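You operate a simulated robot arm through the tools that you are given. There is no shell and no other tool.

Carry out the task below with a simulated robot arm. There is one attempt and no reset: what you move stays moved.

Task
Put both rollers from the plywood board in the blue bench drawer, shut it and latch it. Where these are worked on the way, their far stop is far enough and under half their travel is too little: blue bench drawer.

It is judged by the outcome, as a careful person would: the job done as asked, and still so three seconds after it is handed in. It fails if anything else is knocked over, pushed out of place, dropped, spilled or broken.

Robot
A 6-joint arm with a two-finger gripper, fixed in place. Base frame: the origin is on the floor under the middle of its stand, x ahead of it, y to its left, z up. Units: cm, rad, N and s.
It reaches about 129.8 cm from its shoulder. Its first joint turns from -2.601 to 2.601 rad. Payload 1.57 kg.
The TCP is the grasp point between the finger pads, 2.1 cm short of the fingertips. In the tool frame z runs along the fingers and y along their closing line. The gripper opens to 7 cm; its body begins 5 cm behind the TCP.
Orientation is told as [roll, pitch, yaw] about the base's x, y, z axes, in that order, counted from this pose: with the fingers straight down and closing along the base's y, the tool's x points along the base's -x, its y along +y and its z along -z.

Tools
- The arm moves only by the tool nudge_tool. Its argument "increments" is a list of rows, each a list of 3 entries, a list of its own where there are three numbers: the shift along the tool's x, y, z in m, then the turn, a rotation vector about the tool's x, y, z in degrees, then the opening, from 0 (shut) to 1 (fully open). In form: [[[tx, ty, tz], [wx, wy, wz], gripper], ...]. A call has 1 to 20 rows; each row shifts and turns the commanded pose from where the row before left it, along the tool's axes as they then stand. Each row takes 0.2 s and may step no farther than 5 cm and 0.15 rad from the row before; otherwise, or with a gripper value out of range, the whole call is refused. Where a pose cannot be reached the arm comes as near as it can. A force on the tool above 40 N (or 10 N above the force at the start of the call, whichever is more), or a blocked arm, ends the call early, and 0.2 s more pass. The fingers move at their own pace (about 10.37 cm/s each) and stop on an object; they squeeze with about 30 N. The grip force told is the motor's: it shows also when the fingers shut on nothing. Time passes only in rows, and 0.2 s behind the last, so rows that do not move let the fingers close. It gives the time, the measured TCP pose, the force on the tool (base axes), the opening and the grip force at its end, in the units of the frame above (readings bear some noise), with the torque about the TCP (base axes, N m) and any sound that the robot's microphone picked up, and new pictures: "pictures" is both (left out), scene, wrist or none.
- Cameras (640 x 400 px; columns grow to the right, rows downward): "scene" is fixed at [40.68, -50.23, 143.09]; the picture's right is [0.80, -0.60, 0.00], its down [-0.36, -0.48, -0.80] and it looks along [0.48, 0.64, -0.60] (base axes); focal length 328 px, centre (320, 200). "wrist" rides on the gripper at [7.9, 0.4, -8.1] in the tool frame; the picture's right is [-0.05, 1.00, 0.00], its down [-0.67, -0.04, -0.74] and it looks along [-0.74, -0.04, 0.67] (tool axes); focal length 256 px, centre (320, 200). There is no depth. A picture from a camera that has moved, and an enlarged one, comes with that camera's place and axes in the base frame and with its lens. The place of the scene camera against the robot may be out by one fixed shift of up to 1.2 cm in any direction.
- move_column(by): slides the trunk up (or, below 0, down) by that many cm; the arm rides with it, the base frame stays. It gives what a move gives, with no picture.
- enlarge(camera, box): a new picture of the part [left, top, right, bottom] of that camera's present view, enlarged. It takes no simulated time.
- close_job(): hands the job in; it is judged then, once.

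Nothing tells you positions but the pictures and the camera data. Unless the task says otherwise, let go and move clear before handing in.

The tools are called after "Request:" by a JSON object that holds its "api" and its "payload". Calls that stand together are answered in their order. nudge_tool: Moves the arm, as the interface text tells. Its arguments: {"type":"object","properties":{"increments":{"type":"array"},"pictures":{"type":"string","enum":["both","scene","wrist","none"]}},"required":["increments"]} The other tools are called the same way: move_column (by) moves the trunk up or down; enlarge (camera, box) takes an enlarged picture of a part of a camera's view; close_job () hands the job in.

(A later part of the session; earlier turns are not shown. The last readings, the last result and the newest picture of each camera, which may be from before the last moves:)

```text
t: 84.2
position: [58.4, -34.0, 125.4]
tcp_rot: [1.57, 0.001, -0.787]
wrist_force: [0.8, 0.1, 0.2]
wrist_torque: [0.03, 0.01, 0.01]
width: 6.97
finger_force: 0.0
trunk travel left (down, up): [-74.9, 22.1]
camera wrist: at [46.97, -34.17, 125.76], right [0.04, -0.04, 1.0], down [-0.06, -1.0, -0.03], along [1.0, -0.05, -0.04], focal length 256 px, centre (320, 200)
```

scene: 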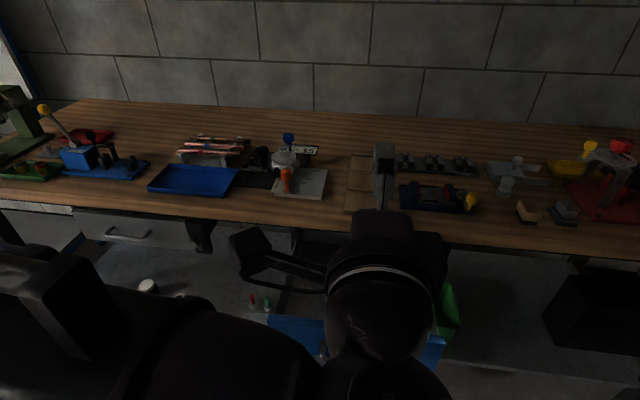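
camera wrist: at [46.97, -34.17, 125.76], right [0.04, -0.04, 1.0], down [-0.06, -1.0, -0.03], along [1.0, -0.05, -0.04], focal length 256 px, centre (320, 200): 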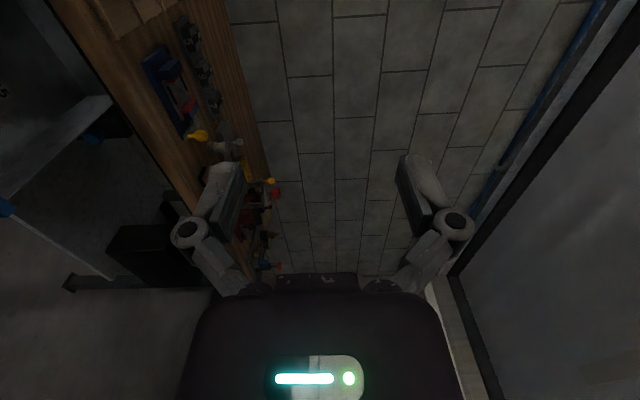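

I'm back in front of the handle with the fingers horizontal. I'll lower to handle height, z≈76.5, in two steps.

Request:
{"api": "move_column", "payload": {"by": -38}}

Request:
{"api": "move_column", "payload": {"by": -10.9}}

Request:
{"api": "enlarge", "payload": {"camera": "wrist", "box": [0, 0, 640, 400]}}

```text
t: 87.9
position: [58.41, -34.11, 87.39]
tcp_rot: [1.57, -0.003, -0.786]
wrist_force: [-0.3, -0.3, 0.2]
wrist_torque: [-0.01, 0.0, 0.0]
width: 6.99
finger_force: 0.1
trunk travel left (down, up): [-36.9, 60.1]
```

```text
t: 89.3
position: [58.44, -33.95, 76.53]
tcp_rot: [1.569, -0.001, -0.786]
wrist_force: [-0.1, 0.3, -0.3]
wrist_torque: [0.02, 0.02, 0.01]
width: 7.0
finger_force: 0.0
trunk travel left (down, up): [-26.0, 71.0]
```

```text
1.00 times, centred on (320, 200) of wrist (not enlarged: the box is as wide or as high as the picture)
camera zoom: at [46.97, -34.16, 76.84], right [0.04, -0.04, 1.0], down [-0.06, -1.0, -0.03], along [1.0, -0.05, -0.04], focal length 256 px, centre (320, 200)
```

zoom: 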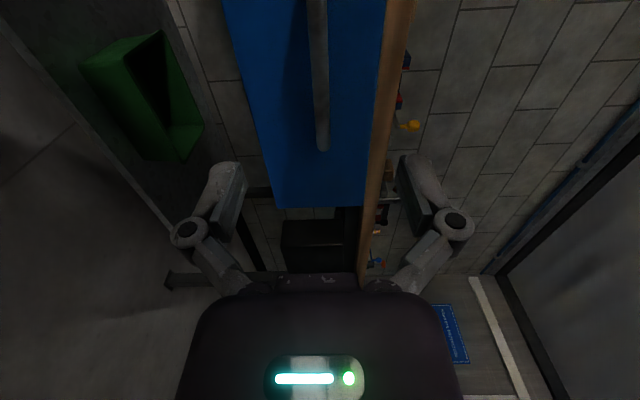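

The bar is centred between the fingers, 9 cm ahead. I'll advance around it and close.

Request:
{"api": "nudge_tool", "payload": {"increments": [[[0, 0, 0.03], [0, 0, 0], 1], [[0, 0, 0.03], [0, 0, 0], 1], [[0, 0, 0.02], [0, 0, 0], 1], [[0, 0, 0.01], [0, 0, 0], 1]], "pictures": "wrist"}}

Request:
{"api": "nudge_tool", "payload": {"increments": [[[0, 0, 0], [0, 0, 0], 0.5], [[0, 0, 0], [0, 0, 0], 0], [[0, 0, 0], [0, 0, 0], 0], [[0, 0, 0], [0, 0, 0], 0]], "pictures": "wrist"}}

```text
t: 90.3
position: [64.75, -27.71, 76.26]
tcp_rot: [1.567, -0.002, -0.786]
wrist_force: [0.1, -0.3, 0.2]
wrist_torque: [0.03, -0.03, -0.02]
width: 7.01
finger_force: 0.0
trunk travel left (down, up): [-26.0, 71.0]
camera wrist: at [53.31, -27.67, 76.81], right [0.04, -0.03, 1.0], down [-0.06, -1.0, -0.03], along [1.0, -0.05, -0.04], focal length 256 px, centre (320, 200)
```

wrist: 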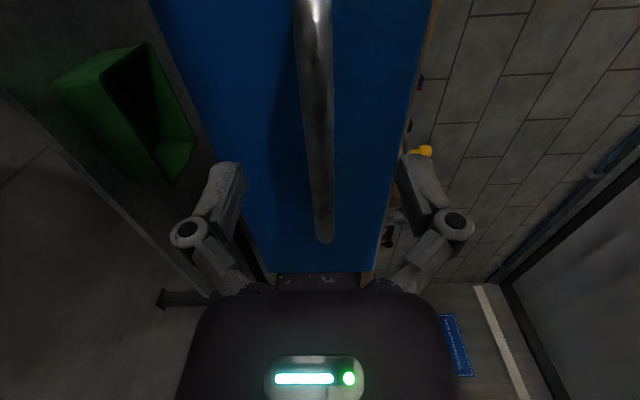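

```text
t: 91.3
position: [64.69, -27.61, 76.51]
tcp_rot: [1.569, -0.003, -0.785]
wrist_force: [3.3, -2.4, 10.4]
wrist_torque: [0.13, -0.04, 0.18]
width: 1.12
finger_force: 32.4
trunk travel left (down, up): [-26.0, 71.0]
camera wrist: at [53.28, -27.7, 76.87], right [0.04, -0.03, 1.0], down [-0.06, -1.0, -0.03], along [1.0, -0.05, -0.04], focal length 256 px, centre (320, 200)
```

wrist: 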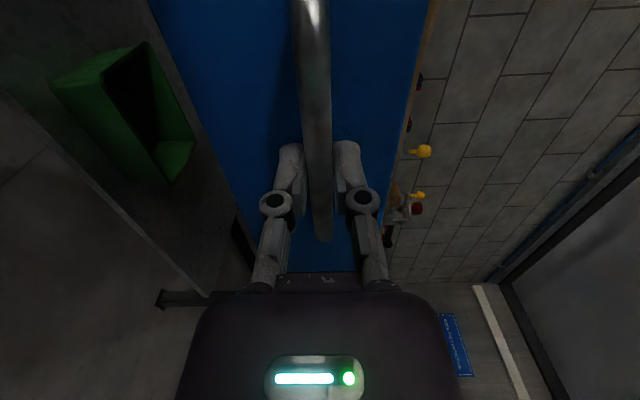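

The handle is gripped. I'll push the drawer in smoothly and slowly so the standing rollers don't tip.

Request:
{"api": "nudge_tool", "payload": {"increments": [[[0, 0, 0.004], [0, 0, 0], 0], [[0, 0, 0.008], [0, 0, 0], 0], [[0, 0, 0.012], [0, 0, 0], 0], [[0, 0, 0.014], [0, 0, 0], 0], [[0, 0, 0.014], [0, 0, 0], 0], [[0, 0, 0.014], [0, 0, 0], 0], [[0, 0, 0.014], [0, 0, 0], 0], [[0, 0, 0.014], [0, 0, 0], 0], [[0, 0, 0.014], [0, 0, 0], 0], [[0, 0, 0.012], [0, 0, 0], 0], [[0, 0, 0.008], [0, 0, 0], 0], [[0, 0, 0.004], [0, 0, 0], 0]]}}

Request:
{"api": "enlarge", "payload": {"camera": "scene", "box": [256, 200, 464, 350]}}

```text
t: 93.9
position: [74.15, -18.24, 76.55]
tcp_rot: [1.568, -0.004, -0.786]
wrist_force: [-4.4, 2.5, 8.1]
wrist_torque: [0.09, 0.0, -0.03]
width: 1.15
finger_force: 32.0
trunk travel left (down, up): [-26.0, 71.0]
camera wrist: at [62.63, -18.35, 76.88], right [0.04, -0.03, 1.0], down [-0.06, -1.0, -0.03], along [1.0, -0.05, -0.04], focal length 256 px, centre (320, 200)
```

scene: 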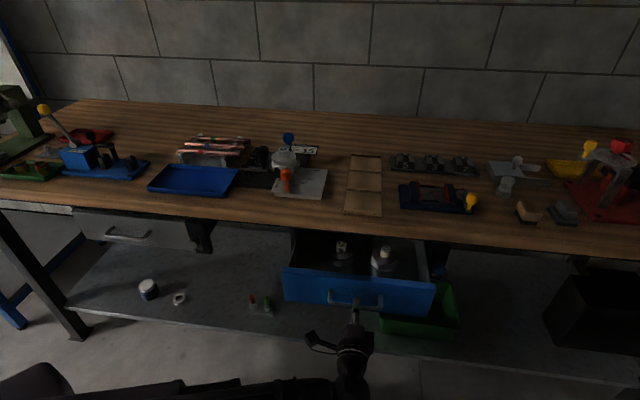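
wrist: 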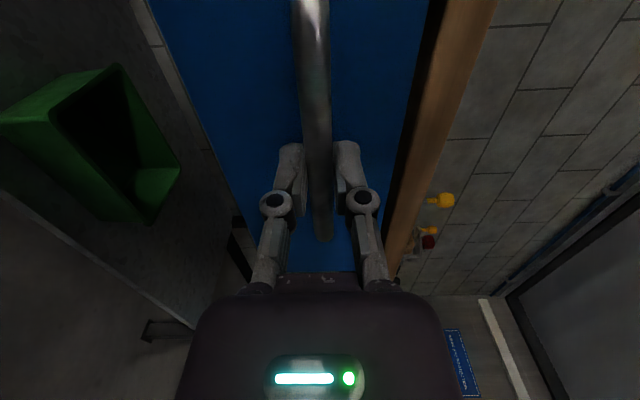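

```text
2.67 times, centred on (360, 275) of scene
camera zoom: at [40.68, -50.23, 143.09], right [0.8, -0.6, 0.0], down [-0.36, -0.48, -0.8], along [0.48, 0.64, -0.6], focal length 874 px, centre (213, 0)
```

zoom: 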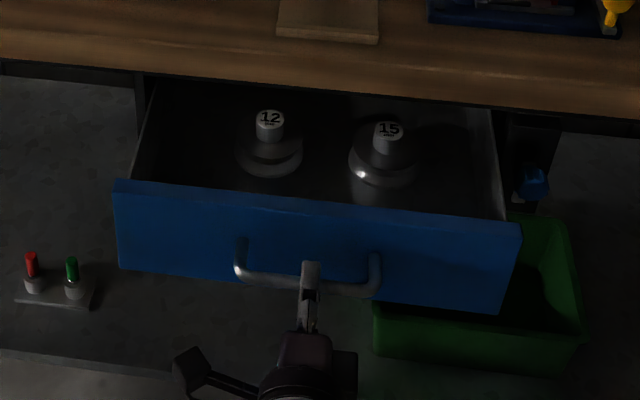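

The drawer is half closed and the rollers still stand. I'll continue at the same pace and slow down at the end.

Request:
{"api": "nudge_tool", "payload": {"increments": [[[0, 0, 0.004], [0, 0, 0], 0], [[0, 0, 0.008], [0, 0, 0], 0], [[0, 0, 0.012], [0, 0, 0], 0], [[0, 0, 0.014], [0, 0, 0], 0], [[0, 0, 0.014], [0, 0, 0], 0], [[0, 0, 0.014], [0, 0, 0], 0], [[0, 0, 0.014], [0, 0, 0], 0], [[0, 0, 0.014], [0, 0, 0], 0], [[0, 0, 0.014], [0, 0, 0], 0], [[0, 0, 0.01], [0, 0, 0], 0], [[0, 0, 0.007], [0, 0, 0], 0], [[0, 0, 0.005], [0, 0, 0], 0], [[0, 0, 0.003], [0, 0, 0], 0]]}}

Request:
{"api": "enlarge", "payload": {"camera": "scene", "box": [276, 200, 464, 320]}}

```text
t: 96.7
position: [83.47, -8.94, 76.55]
tcp_rot: [1.568, -0.003, -0.785]
wrist_force: [-8.3, 7.0, 3.2]
wrist_torque: [0.06, 0.07, -0.01]
width: 1.14
finger_force: 32.2
trunk travel left (down, up): [-26.0, 71.0]
camera wrist: at [71.94, -9.06, 76.88], right [0.04, -0.03, 1.0], down [-0.05, -1.0, -0.03], along [1.0, -0.05, -0.04], focal length 256 px, centre (320, 200)
```

scene: 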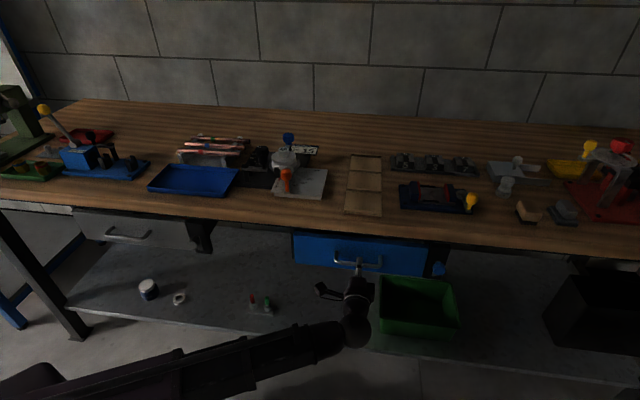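
wrist: 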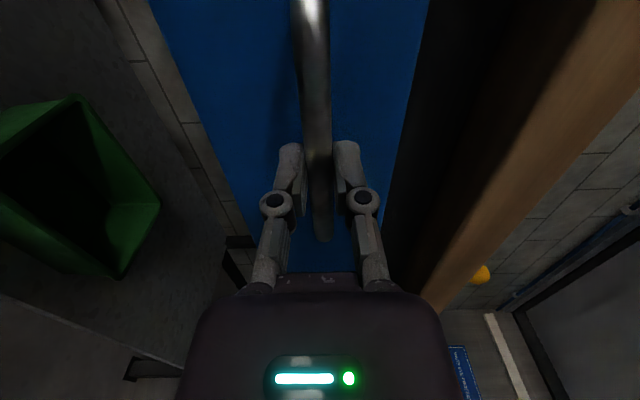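

```text
3.33 times, centred on (370, 260) of scene
camera zoom: at [40.68, -50.23, 143.09], right [0.8, -0.6, 0.0], down [-0.36, -0.48, -0.8], along [0.48, 0.64, -0.6], focal length 1093 px, centre (153, 0)
```

zoom: 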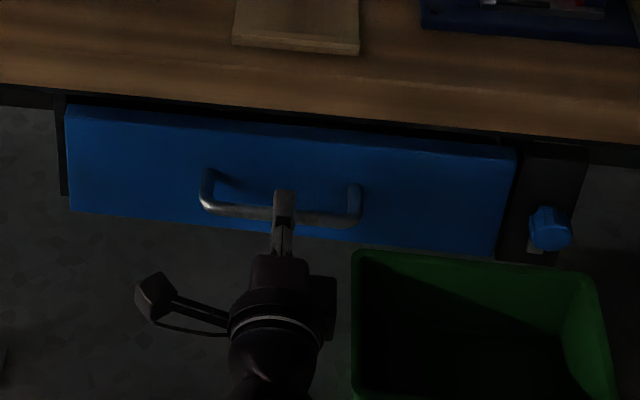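

It is nearly shut, with about 0.5 cm left. I'll push gently until it seats against its inner stop.

Request:
{"api": "nudge_tool", "payload": {"increments": [[[0, 0, 0.002], [0, 0, 0], 0], [[0, 0, 0.002], [0, 0, 0], 0], [[0, 0, 0.002], [0, 0, 0], 0], [[0, 0, 0.002], [0, 0, 0], 0], [[0, 0, 0], [0, 0, 0], 0]], "pictures": "wrist"}}

Request:
{"api": "enlarge", "payload": {"camera": "scene", "box": [276, 200, 464, 320]}}

```text
t: 97.9
position: [84.07, -8.43, 76.6]
tcp_rot: [1.569, -0.002, -0.787]
wrist_force: [-18.0, -10.6, -2.7]
wrist_torque: [0.04, 0.06, -0.04]
width: 1.15
finger_force: 31.9
trunk travel left (down, up): [-26.0, 71.0]
camera wrist: at [72.55, -8.55, 76.87], right [0.04, -0.03, 1.0], down [-0.06, -1.0, -0.03], along [1.0, -0.06, -0.04], focal length 256 px, centre (320, 200)
```

wrist: 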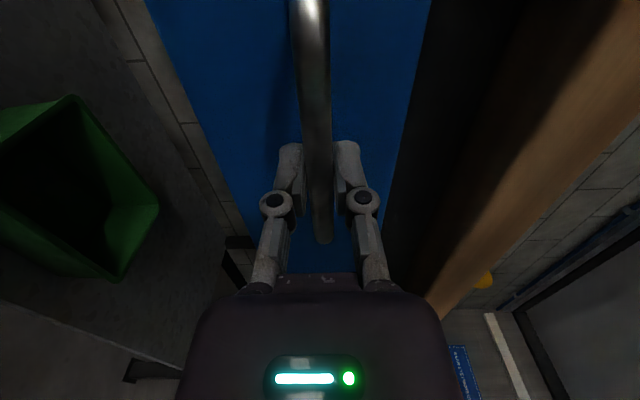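

```text
3.33 times, centred on (370, 260) of scene
camera zoom: at [40.68, -50.23, 143.09], right [0.8, -0.6, 0.0], down [-0.36, -0.48, -0.8], along [0.48, 0.64, -0.6], focal length 1093 px, centre (153, 0)
```

zoom: 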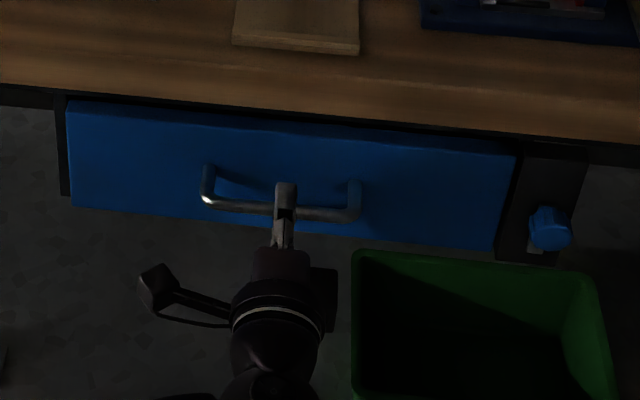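

About 21 N of resistance shows the drawer is fully shut. I'll open the fingers, back straight off, and check it stays closed.

Request:
{"api": "nudge_tool", "payload": {"increments": [[[0, 0, 0], [0, 0, 0], 0.4], [[0, 0, 0], [0, 0, 0], 1], [[0, 0, 0], [0, 0, 0], 1], [[0, 0, -0.02], [0, 0, 0], 1], [[0, 0, -0.03], [0, 0, 0], 1], [[0, 0, -0.04], [0, 0, 0], 1], [[0, 0, -0.03], [0, 0, 0], 1]]}}

Request:
{"api": "enlarge", "payload": {"camera": "scene", "box": [276, 200, 464, 320]}}

Request:
{"api": "enlarge", "payload": {"camera": "wrist", "box": [200, 120, 440, 270]}}

```text
t: 99.5
position: [75.42, -16.75, 76.44]
tcp_rot: [1.569, -0.001, -0.784]
wrist_force: [-0.7, 0.4, 0.4]
wrist_torque: [-0.02, 0.01, 0.01]
width: 6.98
finger_force: 0.0
trunk travel left (down, up): [-26.0, 71.0]
camera wrist: at [63.92, -16.99, 76.82], right [0.04, -0.03, 1.0], down [-0.06, -1.0, -0.03], along [1.0, -0.05, -0.04], focal length 256 px, centre (320, 200)
```

scene: 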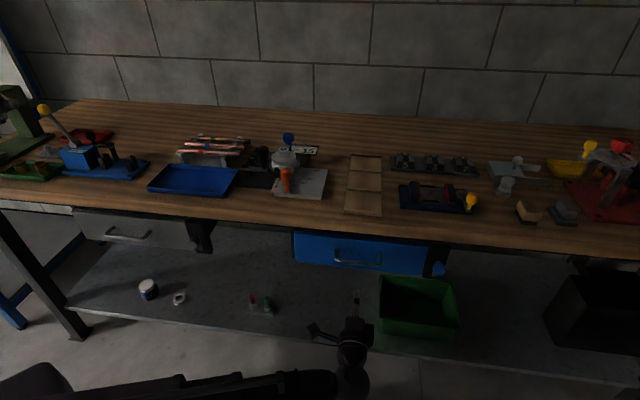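
wrist: 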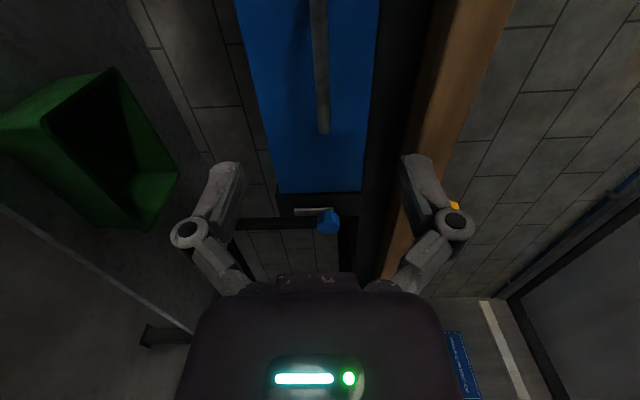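

```text
3.33 times, centred on (370, 260) of scene
camera zoom: at [40.68, -50.23, 143.09], right [0.8, -0.6, 0.0], down [-0.36, -0.48, -0.8], along [0.48, 0.64, -0.6], focal length 1093 px, centre (153, 0)
```

zoom: 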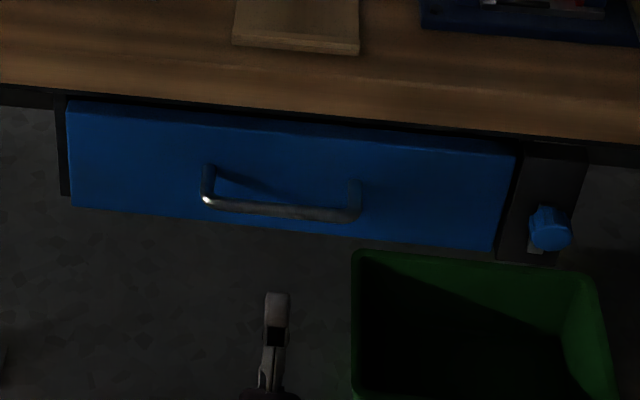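

```text
2.67 times, centred on (320, 195) of wrist
camera zoom: at [63.92, -16.99, 76.82], right [0.04, -0.03, 1.0], down [-0.06, -1.0, -0.03], along [1.0, -0.05, -0.04], focal length 683 px, centre (320, 213)
```

zoom: 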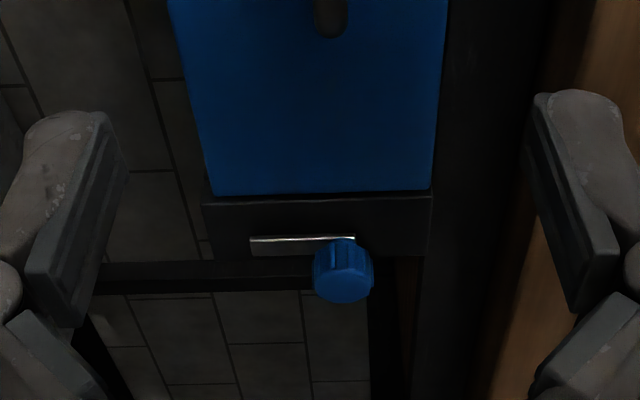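

The drawer stays shut. The latch bar hangs straight down from the knob, so it needs a quarter turn clockwise as seen from the front to swing across the drawer edge. I'll roll so the fingers close horizontally, then move right to the knob at b≈-86.2, z≈76.5.

Request:
{"api": "nudge_tool", "payload": {"increments": [[[0, 0, 0], [0, 0, -8.2], 1], [[0, 0, 0], [0, 0, -8.2], 1], [[0, 0, 0], [0, 0, -8.2], 1], [[0, 0, 0], [0, 0, -8.2], 1], [[0, 0, 0], [0, 0, -8.2], 1], [[0, 0, 0], [0, 0, -8.2], 1], [[0, 0, 0], [0, 0, -8.2], 1], [[0, 0, 0], [0, 0, -8.2], 1], [[0, 0, 0], [0, 0, -8.2], 1], [[0, 0, 0], [0, 0, -8.2], 1], [[0, 0, 0], [0, 0, -8.0], 1], [[0, -0.042, 0], [0, 0, 0], 1], [[0, -0.042, 0], [0, 0, 0], 1], [[0, -0.042, 0], [0, 0, 0], 1], [[0, -0.042, 0], [0, 0, 0], 1], [[0, -0.0415, 0], [0, 0, 0], 1]]}}

Request:
{"api": "enlarge", "payload": {"camera": "wrist", "box": [200, 60, 440, 210]}}

```text
t: 102.9
position: [90.42, -31.72, 76.42]
tcp_rot: [-1.424, -1.57, 2.209]
wrist_force: [0.5, 0.4, 1.1]
wrist_torque: [0.03, 0.02, -0.05]
width: 7.0
finger_force: 0.0
trunk travel left (down, up): [-26.0, 71.0]
camera wrist: at [84.32, -37.27, 68.51], right [-0.71, 0.71, 0.05], down [-0.5, -0.55, 0.67], along [0.5, 0.45, 0.74], focal length 256 px, centre (320, 200)
```

scene: 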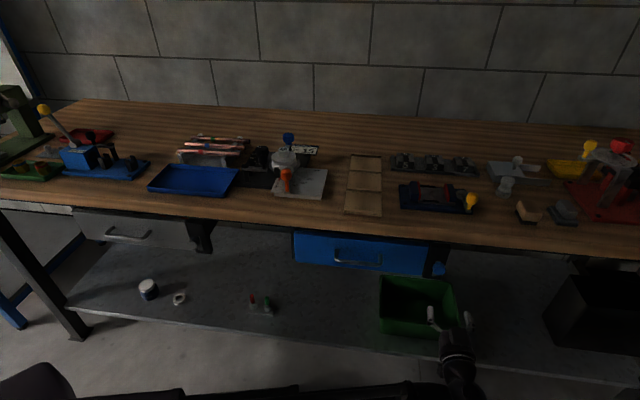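
wrist: 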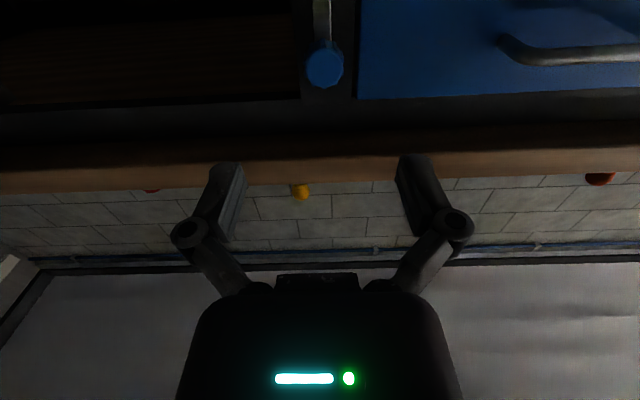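

```text
2.67 times, centred on (320, 135) of wrist
camera zoom: at [84.32, -37.27, 68.51], right [-0.71, 0.71, 0.05], down [-0.5, -0.55, 0.67], along [0.5, 0.45, 0.74], focal length 683 px, centre (320, 373)
```

zoom: 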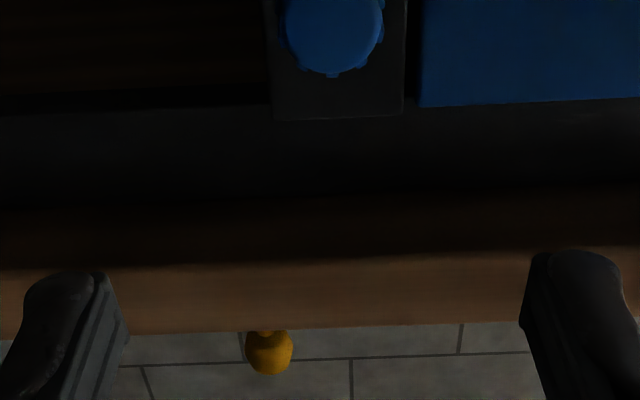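

The knob is dead ahead with the bar hanging down, in the inverted view from below. I'll zoom in to fix its exact centre.

Request:
{"api": "enlarge", "payload": {"camera": "wrist", "box": [264, 0, 392, 80]}}

```text
5.00 times, centred on (328, 40) of wrist
camera zoom: at [84.32, -37.27, 68.51], right [-0.71, 0.71, 0.05], down [-0.5, -0.55, 0.67], along [0.5, 0.45, 0.74], focal length 1280 px, centre (280, 1000)
```

zoom: 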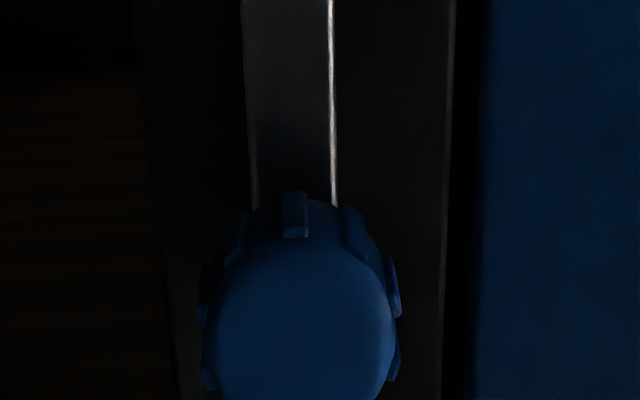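

The knob axis is at b≈-86.1, z≈76.3, and the knob spans a≈54–56.7 with a diameter of about 2.8 cm. I'll correct 3 mm sideways and advance until the fingertips surround the knob, short of the plate.

Request:
{"api": "nudge_tool", "payload": {"increments": [[[0, 0.0033, 0.03], [0, 0, 0], 1], [[0, 0, 0.03], [0, 0, 0], 1], [[0, 0, 0.03], [0, 0, 0], 1], [[0, 0, 0.015], [0, 0, 0], 1]]}}

Request:
{"api": "enlarge", "payload": {"camera": "wrist", "box": [200, 60, 440, 210]}}

Request:
{"api": "enlarge", "payload": {"camera": "scene", "box": [396, 230, 492, 290]}}

```text
t: 103.9
position: [97.68, -24.18, 76.47]
tcp_rot: [-0.538, -1.567, 1.321]
wrist_force: [-0.6, -0.3, 0.0]
wrist_torque: [-0.02, -0.01, 0.01]
width: 7.0
finger_force: 0.1
trunk travel left (down, up): [-26.0, 71.0]
camera wrist: at [91.49, -29.55, 68.47], right [-0.71, 0.71, 0.05], down [-0.5, -0.55, 0.67], along [0.5, 0.45, 0.74], focal length 256 px, centre (320, 200)
```

scene: 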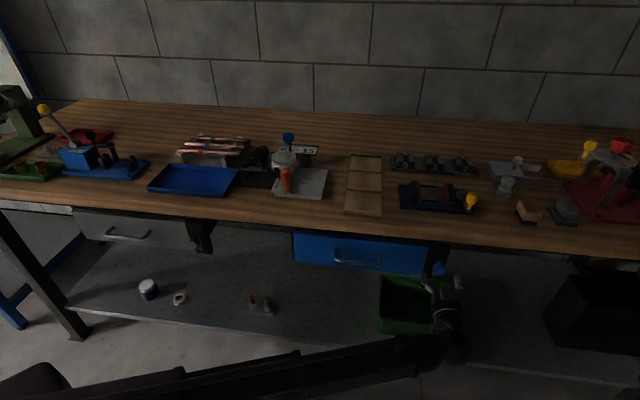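
wrist: 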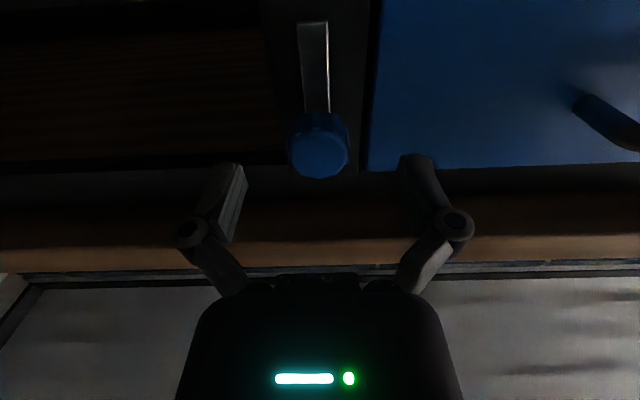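

```text
2.67 times, centred on (320, 135) of wrist
camera zoom: at [91.49, -29.55, 68.47], right [-0.71, 0.71, 0.05], down [-0.5, -0.55, 0.67], along [0.5, 0.45, 0.74], focal length 683 px, centre (320, 373)
```

zoom: 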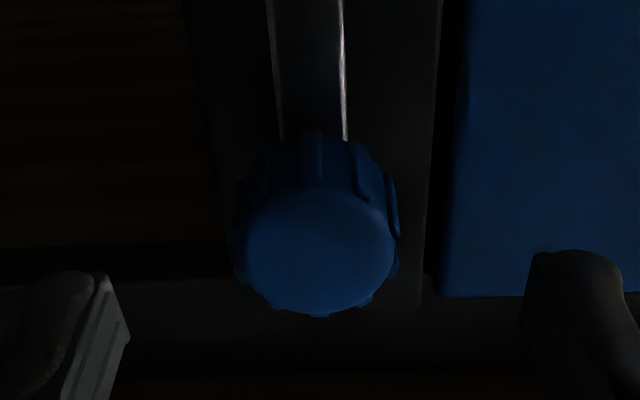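

```text
6.67 times, centred on (444, 260) of scene
camera zoom: at [40.68, -50.23, 143.09], right [0.8, -0.6, 0.0], down [-0.36, -0.48, -0.8], along [0.48, 0.64, -0.6], focal length 2185 px, centre (-507, -200)
```

zoom: 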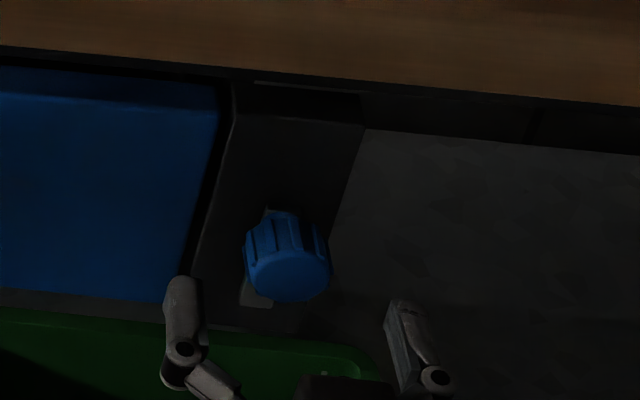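

Refined knob centre: b≈-86.07, z≈76.07, front face a≈53.5. I'll trim the height and lateral position, then advance the last 2 cm.

Request:
{"api": "move_column", "payload": {"by": -0.35}}

Request:
{"api": "nudge_tool", "payload": {"increments": [[[0, 0.0018, 0.01], [0, 0, 0], 1], [[0, 0, 0.0105], [0, 0, 0], 1], [[0, 0, 0], [0, 0, 0], 1]]}}

Request:
{"api": "enlarge", "payload": {"camera": "wrist", "box": [200, 90, 440, 240]}}

Request:
{"api": "enlarge", "payload": {"camera": "scene", "box": [396, 230, 492, 290]}}

```text
t: 104.5
position: [97.64, -24.16, 76.1]
tcp_rot: [-0.567, -1.567, 1.353]
wrist_force: [-0.5, 0.1, 0.3]
wrist_torque: [-0.02, 0.01, 0.02]
width: 6.99
finger_force: 0.0
trunk travel left (down, up): [-25.7, 71.3]
```

```text
t: 105.3
position: [98.84, -22.45, 75.99]
tcp_rot: [-0.544, -1.567, 1.327]
wrist_force: [0.0, 0.2, -0.3]
wrist_torque: [0.0, 0.0, -0.01]
width: 6.96
finger_force: 0.0
trunk travel left (down, up): [-25.7, 71.3]
camera wrist: at [92.81, -27.95, 68.12], right [-0.71, 0.71, 0.05], down [-0.5, -0.55, 0.67], along [0.5, 0.45, 0.74], focal length 256 px, centre (320, 200)
```

scene: 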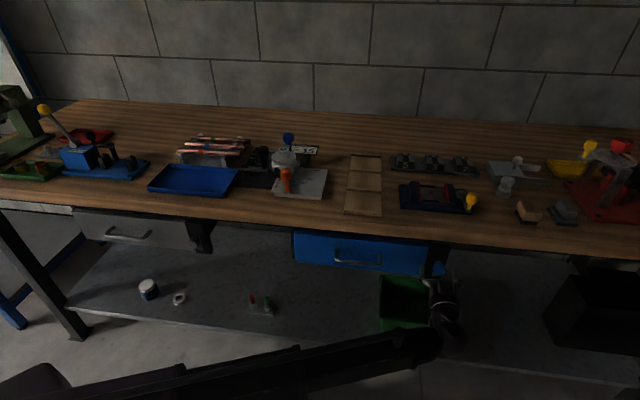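
wrist: 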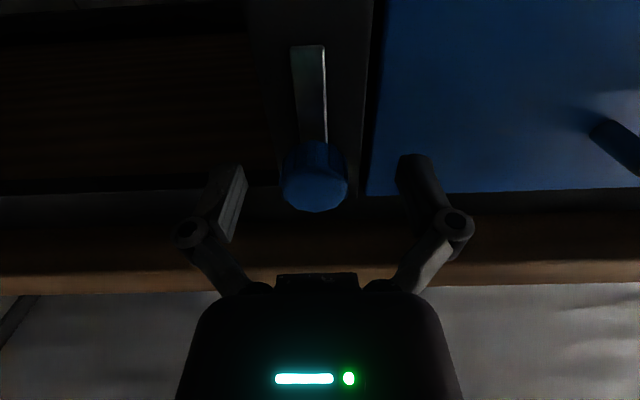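

```text
2.67 times, centred on (320, 165) of wrist
camera zoom: at [92.81, -27.95, 68.12], right [-0.71, 0.71, 0.05], down [-0.5, -0.55, 0.67], along [0.5, 0.45, 0.74], focal length 683 px, centre (320, 293)
```

zoom: 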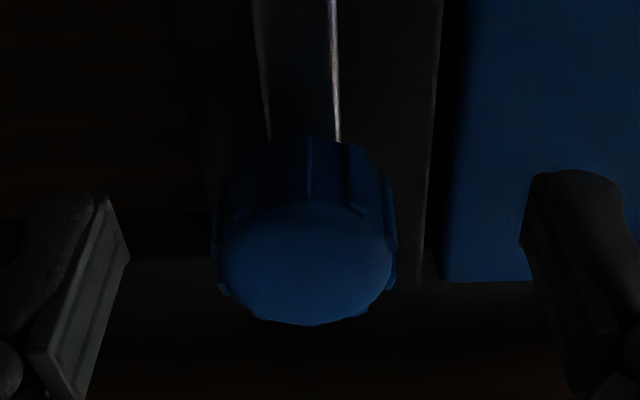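

```text
6.67 times, centred on (444, 260) of scene
camera zoom: at [40.68, -50.23, 143.09], right [0.8, -0.6, 0.0], down [-0.36, -0.48, -0.8], along [0.48, 0.64, -0.6], focal length 2185 px, centre (-507, -200)
```

zoom: 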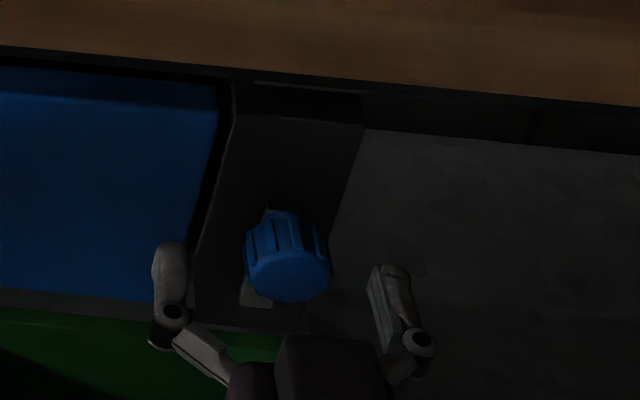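

I'm aligned vertically and only about 2.5 mm off sideways. I'll trim that and close on the knob.

Request:
{"api": "nudge_tool", "payload": {"increments": [[[0, -0.0024, 0], [0, 0, 0], 1], [[0, 0, 0], [0, 0, 0], 0.6], [[0, 0, 0], [0, 0, 0], 0], [[0, 0, 0], [0, 0, 0], 0], [[0, 0, 0], [0, 0, 0], 0]]}}

Request:
{"api": "enlarge", "payload": {"camera": "wrist", "box": [200, 90, 440, 240]}}

```text
t: 106.5
position: [99.03, -22.78, 76.11]
tcp_rot: [-0.543, -1.567, 1.326]
wrist_force: [-1.4, -8.9, 1.5]
wrist_torque: [-0.18, 0.2, -0.13]
width: 3.0
finger_force: 31.8
trunk travel left (down, up): [-25.7, 71.3]
camera wrist: at [92.92, -28.23, 68.12], right [-0.71, 0.71, 0.05], down [-0.5, -0.55, 0.67], along [0.5, 0.45, 0.74], focal length 256 px, centre (320, 200)
```

scene: 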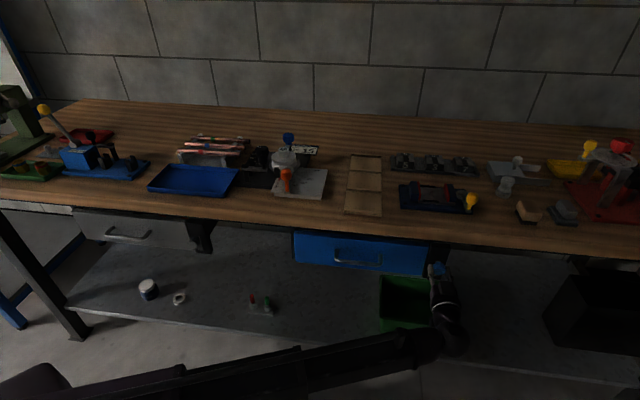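
wrist: 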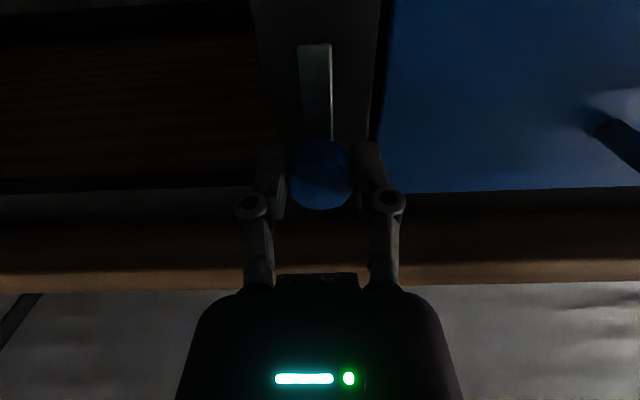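

```text
2.67 times, centred on (320, 165) of wrist
camera zoom: at [92.92, -28.23, 68.12], right [-0.71, 0.71, 0.05], down [-0.5, -0.55, 0.67], along [0.5, 0.45, 0.74], focal length 683 px, centre (320, 293)
```

zoom: 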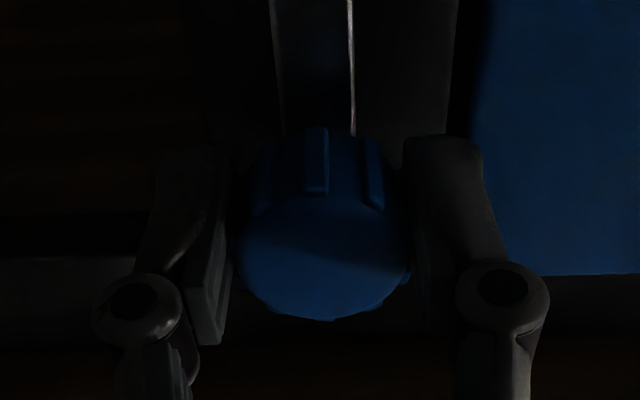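

The knob is gripped, 3.0 cm between the fingers. I'll begin turning it clockwise (positive about the tool axis) and check that the bar follows.

Request:
{"api": "nudge_tool", "payload": {"increments": [[[0, 0, 0], [0, 0, 5], 0], [[0, 0, 0], [0, 0, 5], 0], [[0, 0, 0], [0, 0, 5], 0], [[0, 0, 0], [0, 0, 5], 0]]}}

Request:
{"api": "enlarge", "payload": {"camera": "wrist", "box": [200, 30, 440, 180]}}

Request:
{"api": "enlarge", "payload": {"camera": "scene", "box": [396, 230, 492, 290]}}

```text
t: 107.5
position: [99.0, -22.74, 76.09]
tcp_rot: [1.564, -1.223, -0.78]
wrist_force: [-10.0, -2.9, -3.0]
wrist_torque: [0.1, -0.16, -0.06]
width: 2.98
finger_force: 32.1
trunk travel left (down, up): [-25.7, 71.3]
camera wrist: at [90.93, -26.24, 68.77], right [-0.65, 0.65, 0.39], down [-0.34, -0.71, 0.62], along [0.68, 0.27, 0.68], focal length 256 px, centre (320, 200)
```

scene: 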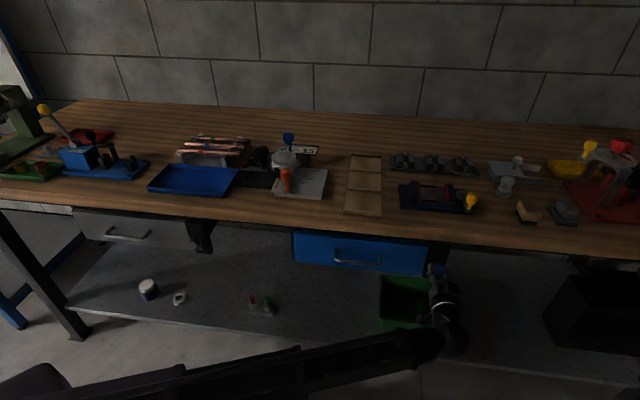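
wrist: 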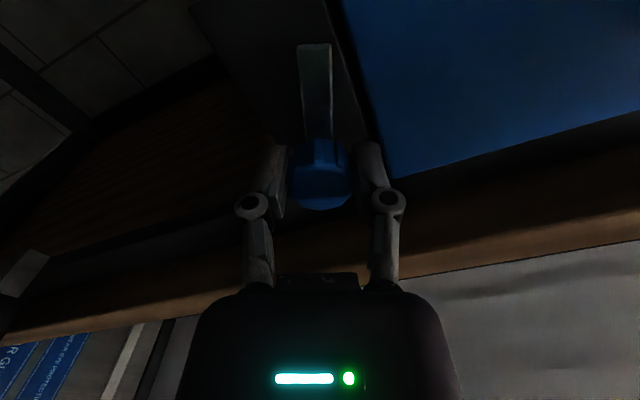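

```text
2.67 times, centred on (320, 105) of wrist
camera zoom: at [90.93, -26.24, 68.77], right [-0.65, 0.65, 0.39], down [-0.34, -0.71, 0.62], along [0.68, 0.27, 0.68], focal length 683 px, centre (320, 453)
```

zoom: 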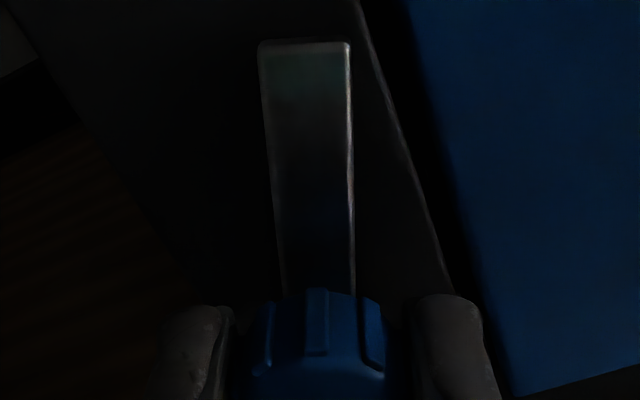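

```text
6.67 times, centred on (444, 260) of scene
camera zoom: at [40.68, -50.23, 143.09], right [0.8, -0.6, 0.0], down [-0.36, -0.48, -0.8], along [0.48, 0.64, -0.6], focal length 2185 px, centre (-507, -200)
```

zoom: 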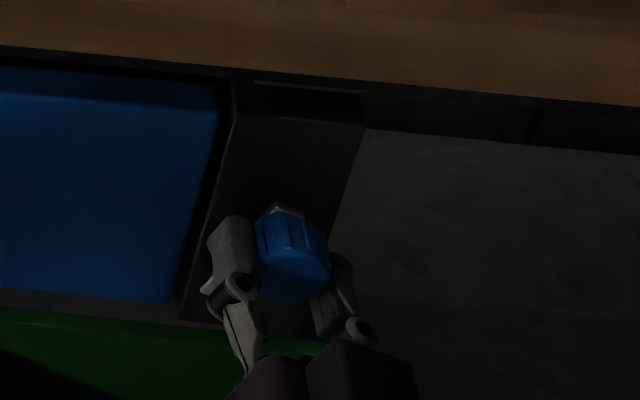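

The bar turns with the gripper. I'll continue through the quarter turn.

Request:
{"api": "nudge_tool", "payload": {"increments": [[[0, 0, 0], [0, 0, 6], 0], [[0, 0, 0], [0, 0, 6], 0], [[0, 0, 0], [0, 0, 6], 0], [[0, 0, 0], [0, 0, 6], 0], [[0, 0, 0], [0, 0, 6], 0], [[0, 0, 0], [0, 0, 6], 0], [[0, 0, 0], [0, 0, 6], 0], [[0, 0, 0], [0, 0, 6], 0], [[0, 0, 0], [0, 0, 6], 0], [[0, 0, 0], [0, 0, 6], 0]]}}

Request:
{"api": "enlarge", "payload": {"camera": "wrist", "box": [200, 30, 440, 180]}}

Request:
{"api": "enlarge", "payload": {"camera": "scene", "box": [396, 230, 492, 290]}}

```text
t: 109.7
position: [99.11, -22.63, 76.51]
tcp_rot: [1.572, -0.175, -0.785]
wrist_force: [-8.0, 5.2, 22.2]
wrist_torque: [0.12, -0.54, 0.67]
width: 2.94
finger_force: 32.3
trunk travel left (down, up): [-25.7, 71.3]
camera wrist: at [87.64, -22.83, 75.44], right [-0.09, 0.09, 0.99], down [-0.06, -0.99, 0.08], along [0.99, -0.05, 0.09], focal length 256 px, centre (320, 200)
```

scene: 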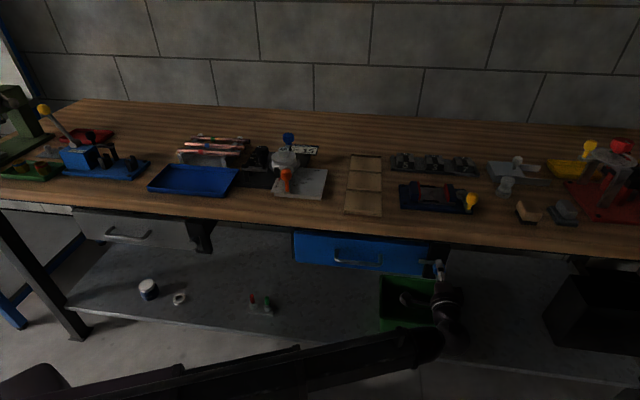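
wrist: 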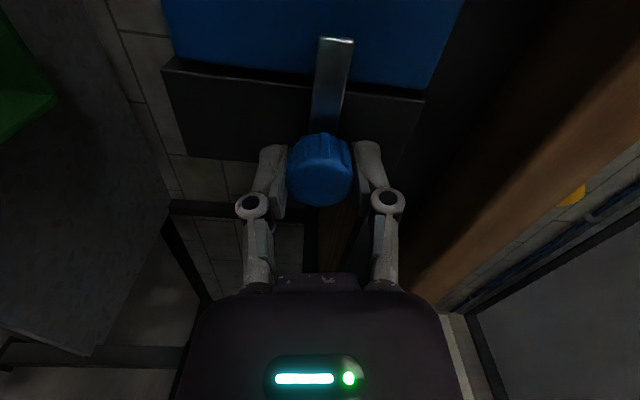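

```text
2.67 times, centred on (320, 105) of wrist
camera zoom: at [87.64, -22.83, 75.44], right [-0.09, 0.09, 0.99], down [-0.06, -0.99, 0.08], along [0.99, -0.05, 0.09], focal length 683 px, centre (320, 453)
```

zoom: 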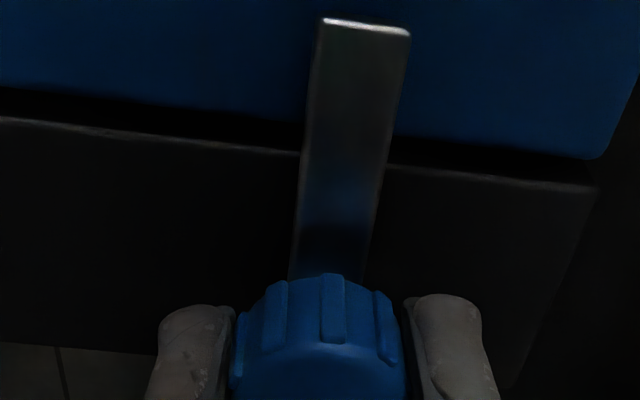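

```text
6.67 times, centred on (444, 260) of scene
camera zoom: at [40.68, -50.23, 143.09], right [0.8, -0.6, 0.0], down [-0.36, -0.48, -0.8], along [0.48, 0.64, -0.6], focal length 2185 px, centre (-507, -200)
```

zoom: 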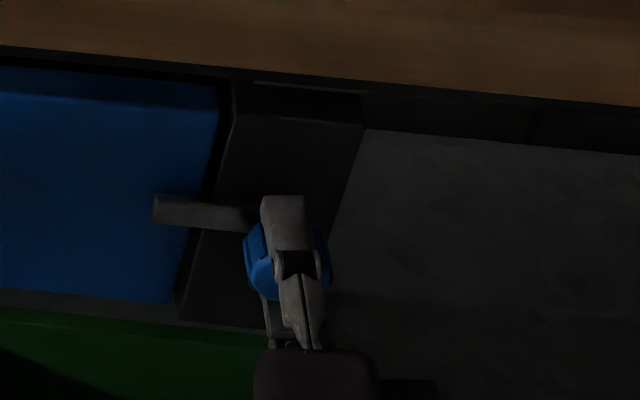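

The bar now lies across the drawer front, and by my calculation it is horizontal to within about a degree. I'll release the knob, back straight off and inspect.

Request:
{"api": "nudge_tool", "payload": {"increments": [[[0, 0, 0], [0, 0, 0], 0.5], [[0, 0, 0], [0, 0, 0], 1], [[0, 0, 0], [0, 0, 0], 1], [[0, 0, -0.02], [0, 0, 0], 1], [[0, 0, -0.03], [0, 0, 0], 1], [[0, 0, -0.04], [0, 0, 0], 1]]}}

Request:
{"api": "enlarge", "payload": {"camera": "wrist", "box": [200, 30, 440, 180]}}

Request:
{"api": "enlarge", "payload": {"camera": "scene", "box": [396, 230, 492, 290]}}

```text
t: 111.1
position: [92.8, -28.86, 76.11]
tcp_rot: [1.566, -0.176, -0.784]
wrist_force: [0.1, 0.0, -0.1]
wrist_torque: [0.0, -0.01, 0.02]
width: 6.98
finger_force: 0.1
trunk travel left (down, up): [-25.7, 71.3]
camera wrist: at [81.37, -29.1, 75.08], right [-0.08, 0.09, 0.99], down [-0.06, -0.99, 0.08], along [0.99, -0.05, 0.09], focal length 256 px, centre (320, 200)
```

scene: 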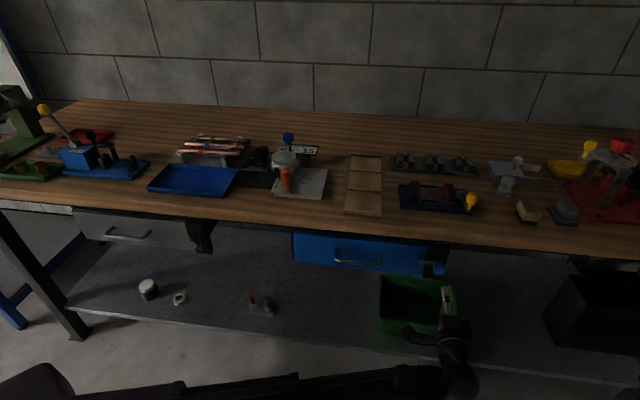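
wrist: 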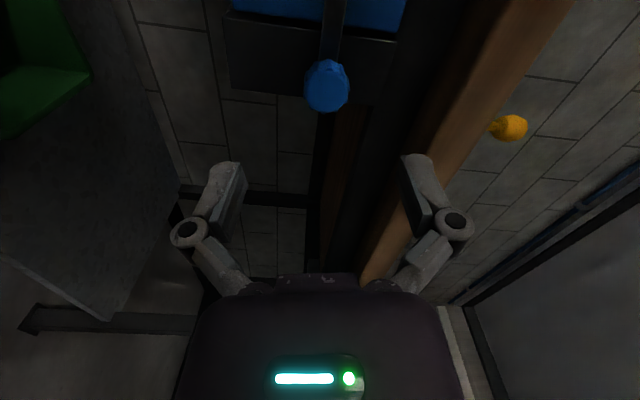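

```text
2.67 times, centred on (320, 105) of wrist
camera zoom: at [81.37, -29.1, 75.08], right [-0.08, 0.09, 0.99], down [-0.06, -0.99, 0.08], along [0.99, -0.05, 0.09], focal length 683 px, centre (320, 453)
```

zoom: 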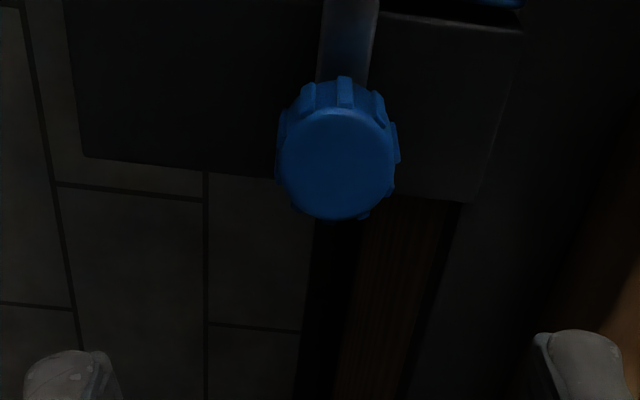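

```text
6.67 times, centred on (444, 260) of scene
camera zoom: at [40.68, -50.23, 143.09], right [0.8, -0.6, 0.0], down [-0.36, -0.48, -0.8], along [0.48, 0.64, -0.6], focal length 2185 px, centre (-507, -200)
```

zoom: 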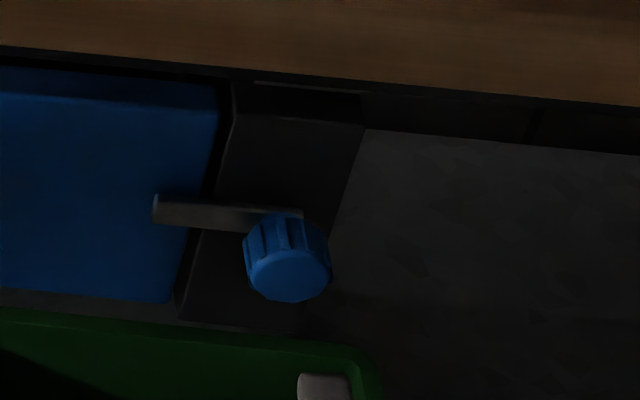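

The bar lies flat across the drawer edge, parallel to the plate edges, and the drawer is shut. I'll back away and take one clear look from the left to confirm the latch and drawer are fully seated.

Request:
{"api": "nudge_tool", "payload": {"increments": [[[0, 0, -0.04], [0, 0, 0], 1], [[0, 0, -0.04], [0, 0, 0], 1], [[0.04, 0, 0], [0, 0, 0], 1], [[0.04, 0, 0], [0, 0, 0], 1], [[0.04, 0, 0], [0, 0, 0], 1]]}}

Request:
{"api": "enlarge", "payload": {"camera": "wrist", "box": [240, 40, 400, 140]}}

Request:
{"api": "enlarge", "payload": {"camera": "scene", "box": [280, 220, 460, 290]}}

```text
t: 112.3
position: [78.62, -26.29, 76.06]
tcp_rot: [1.567, -0.176, -0.783]
wrist_force: [0.8, -0.4, 0.9]
wrist_torque: [0.02, 0.0, 0.01]
width: 7.01
finger_force: 0.0
out of reach, approached as far as the arm can: row 3, 4, 5
trunk travel left (down, up): [-25.7, 71.3]
camera wrist: at [67.23, -26.38, 75.05], right [-0.08, 0.09, 0.99], down [-0.06, -0.99, 0.09], along [0.99, -0.05, 0.09], focal length 256 px, centre (320, 200)
```

scene: 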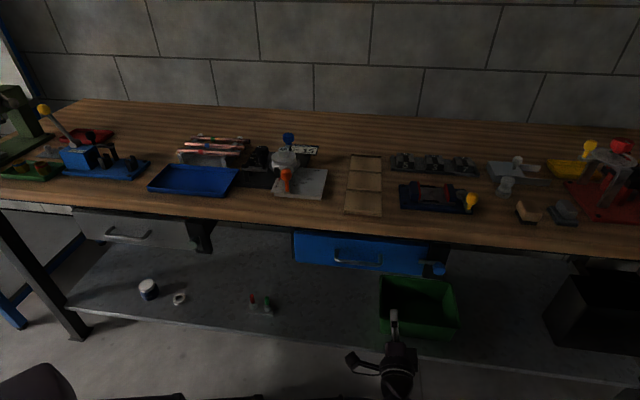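
wrist: 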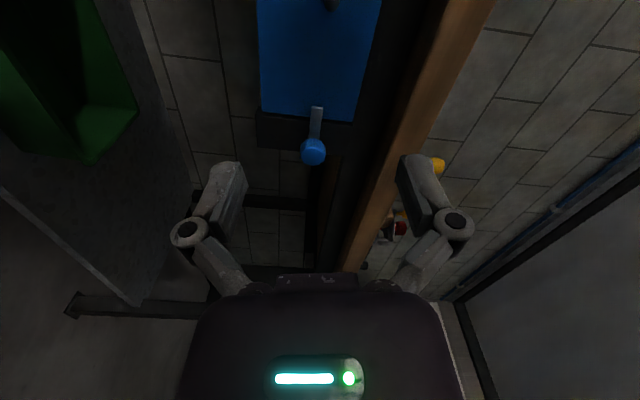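

```text
4.00 times, centred on (320, 90) of wrist
camera zoom: at [67.23, -26.38, 75.05], right [-0.08, 0.09, 0.99], down [-0.06, -0.99, 0.09], along [0.99, -0.05, 0.09], focal length 1024 px, centre (320, 640)
```

zoom: 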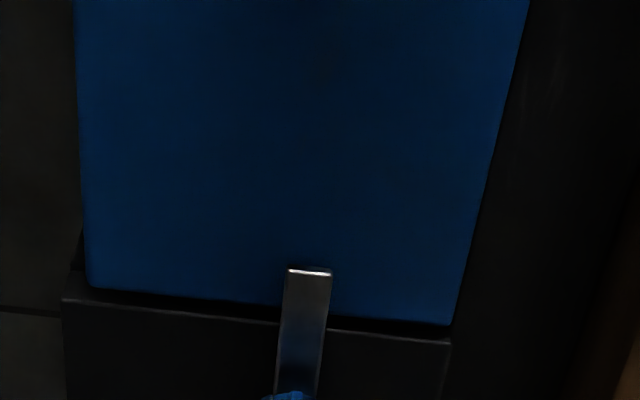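

```text
3.56 times, centred on (370, 255) of scene
camera zoom: at [40.68, -50.23, 143.09], right [0.8, -0.6, 0.0], down [-0.36, -0.48, -0.8], along [0.48, 0.64, -0.6], focal length 1166 px, centre (142, 4)
```

zoom: 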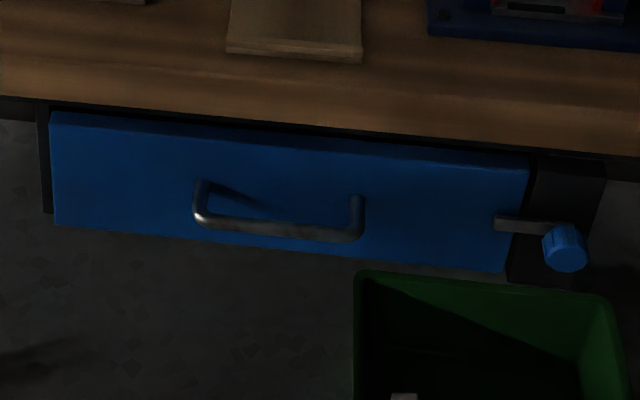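

The drawer is fully shut with the latch bar across its edge, both rollers are inside, and nothing else has moved. I'll back the arm a little farther away and do a last check.

Request:
{"api": "nudge_tool", "payload": {"increments": [[[0, 0, -0.04], [0, 0, 0], 1], [[0, 0, -0.04], [0, 0, 0], 1], [[0, 0, -0.03], [0, 0, 0], 1], [[0, 0, 0], [0, 0, 0], 1], [[0, 0, 0], [0, 0, 0], 1], [[0, 0, 0], [0, 0, 0], 1]]}}

Request:
{"api": "enlarge", "payload": {"camera": "scene", "box": [280, 220, 460, 290]}}

```text
t: 113.7
position: [71.07, -34.22, 76.18]
tcp_rot: [1.57, -0.177, -0.786]
wrist_force: [-0.3, 0.8, 0.3]
wrist_torque: [-0.03, -0.01, 0.0]
width: 7.0
finger_force: 0.0
trunk travel left (down, up): [-25.7, 71.3]
camera wrist: at [59.74, -34.35, 75.12], right [-0.09, 0.09, 0.99], down [-0.06, -0.99, 0.08], along [0.99, -0.05, 0.09], focal length 256 px, centre (320, 200)
```

scene: 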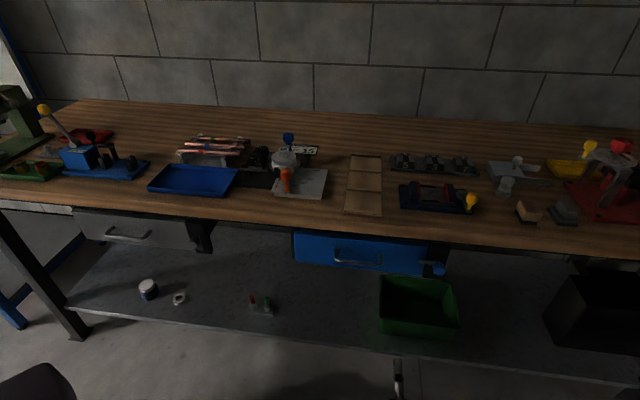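
wrist: 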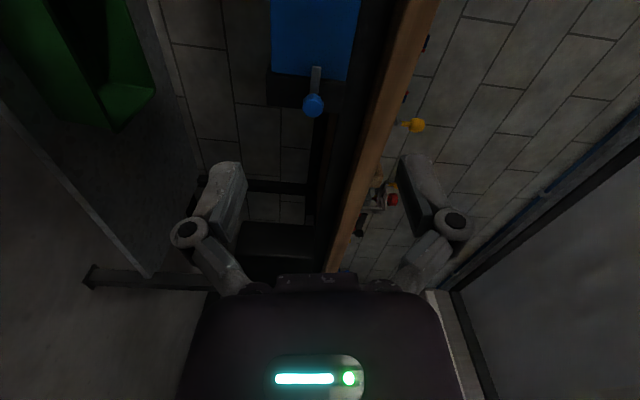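

```text
3.56 times, centred on (370, 255) of scene
camera zoom: at [40.68, -50.23, 143.09], right [0.8, -0.6, 0.0], down [-0.36, -0.48, -0.8], along [0.48, 0.64, -0.6], focal length 1166 px, centre (142, 4)
```

zoom: 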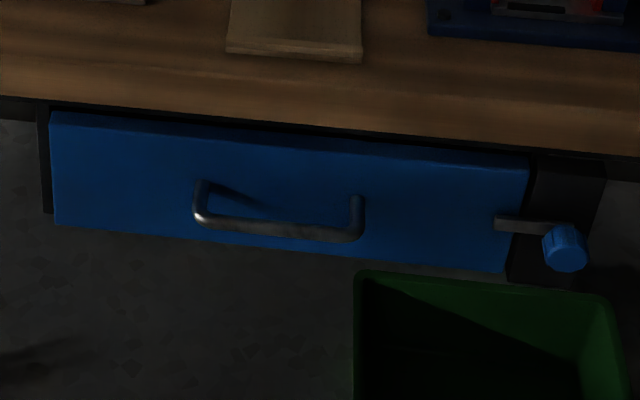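

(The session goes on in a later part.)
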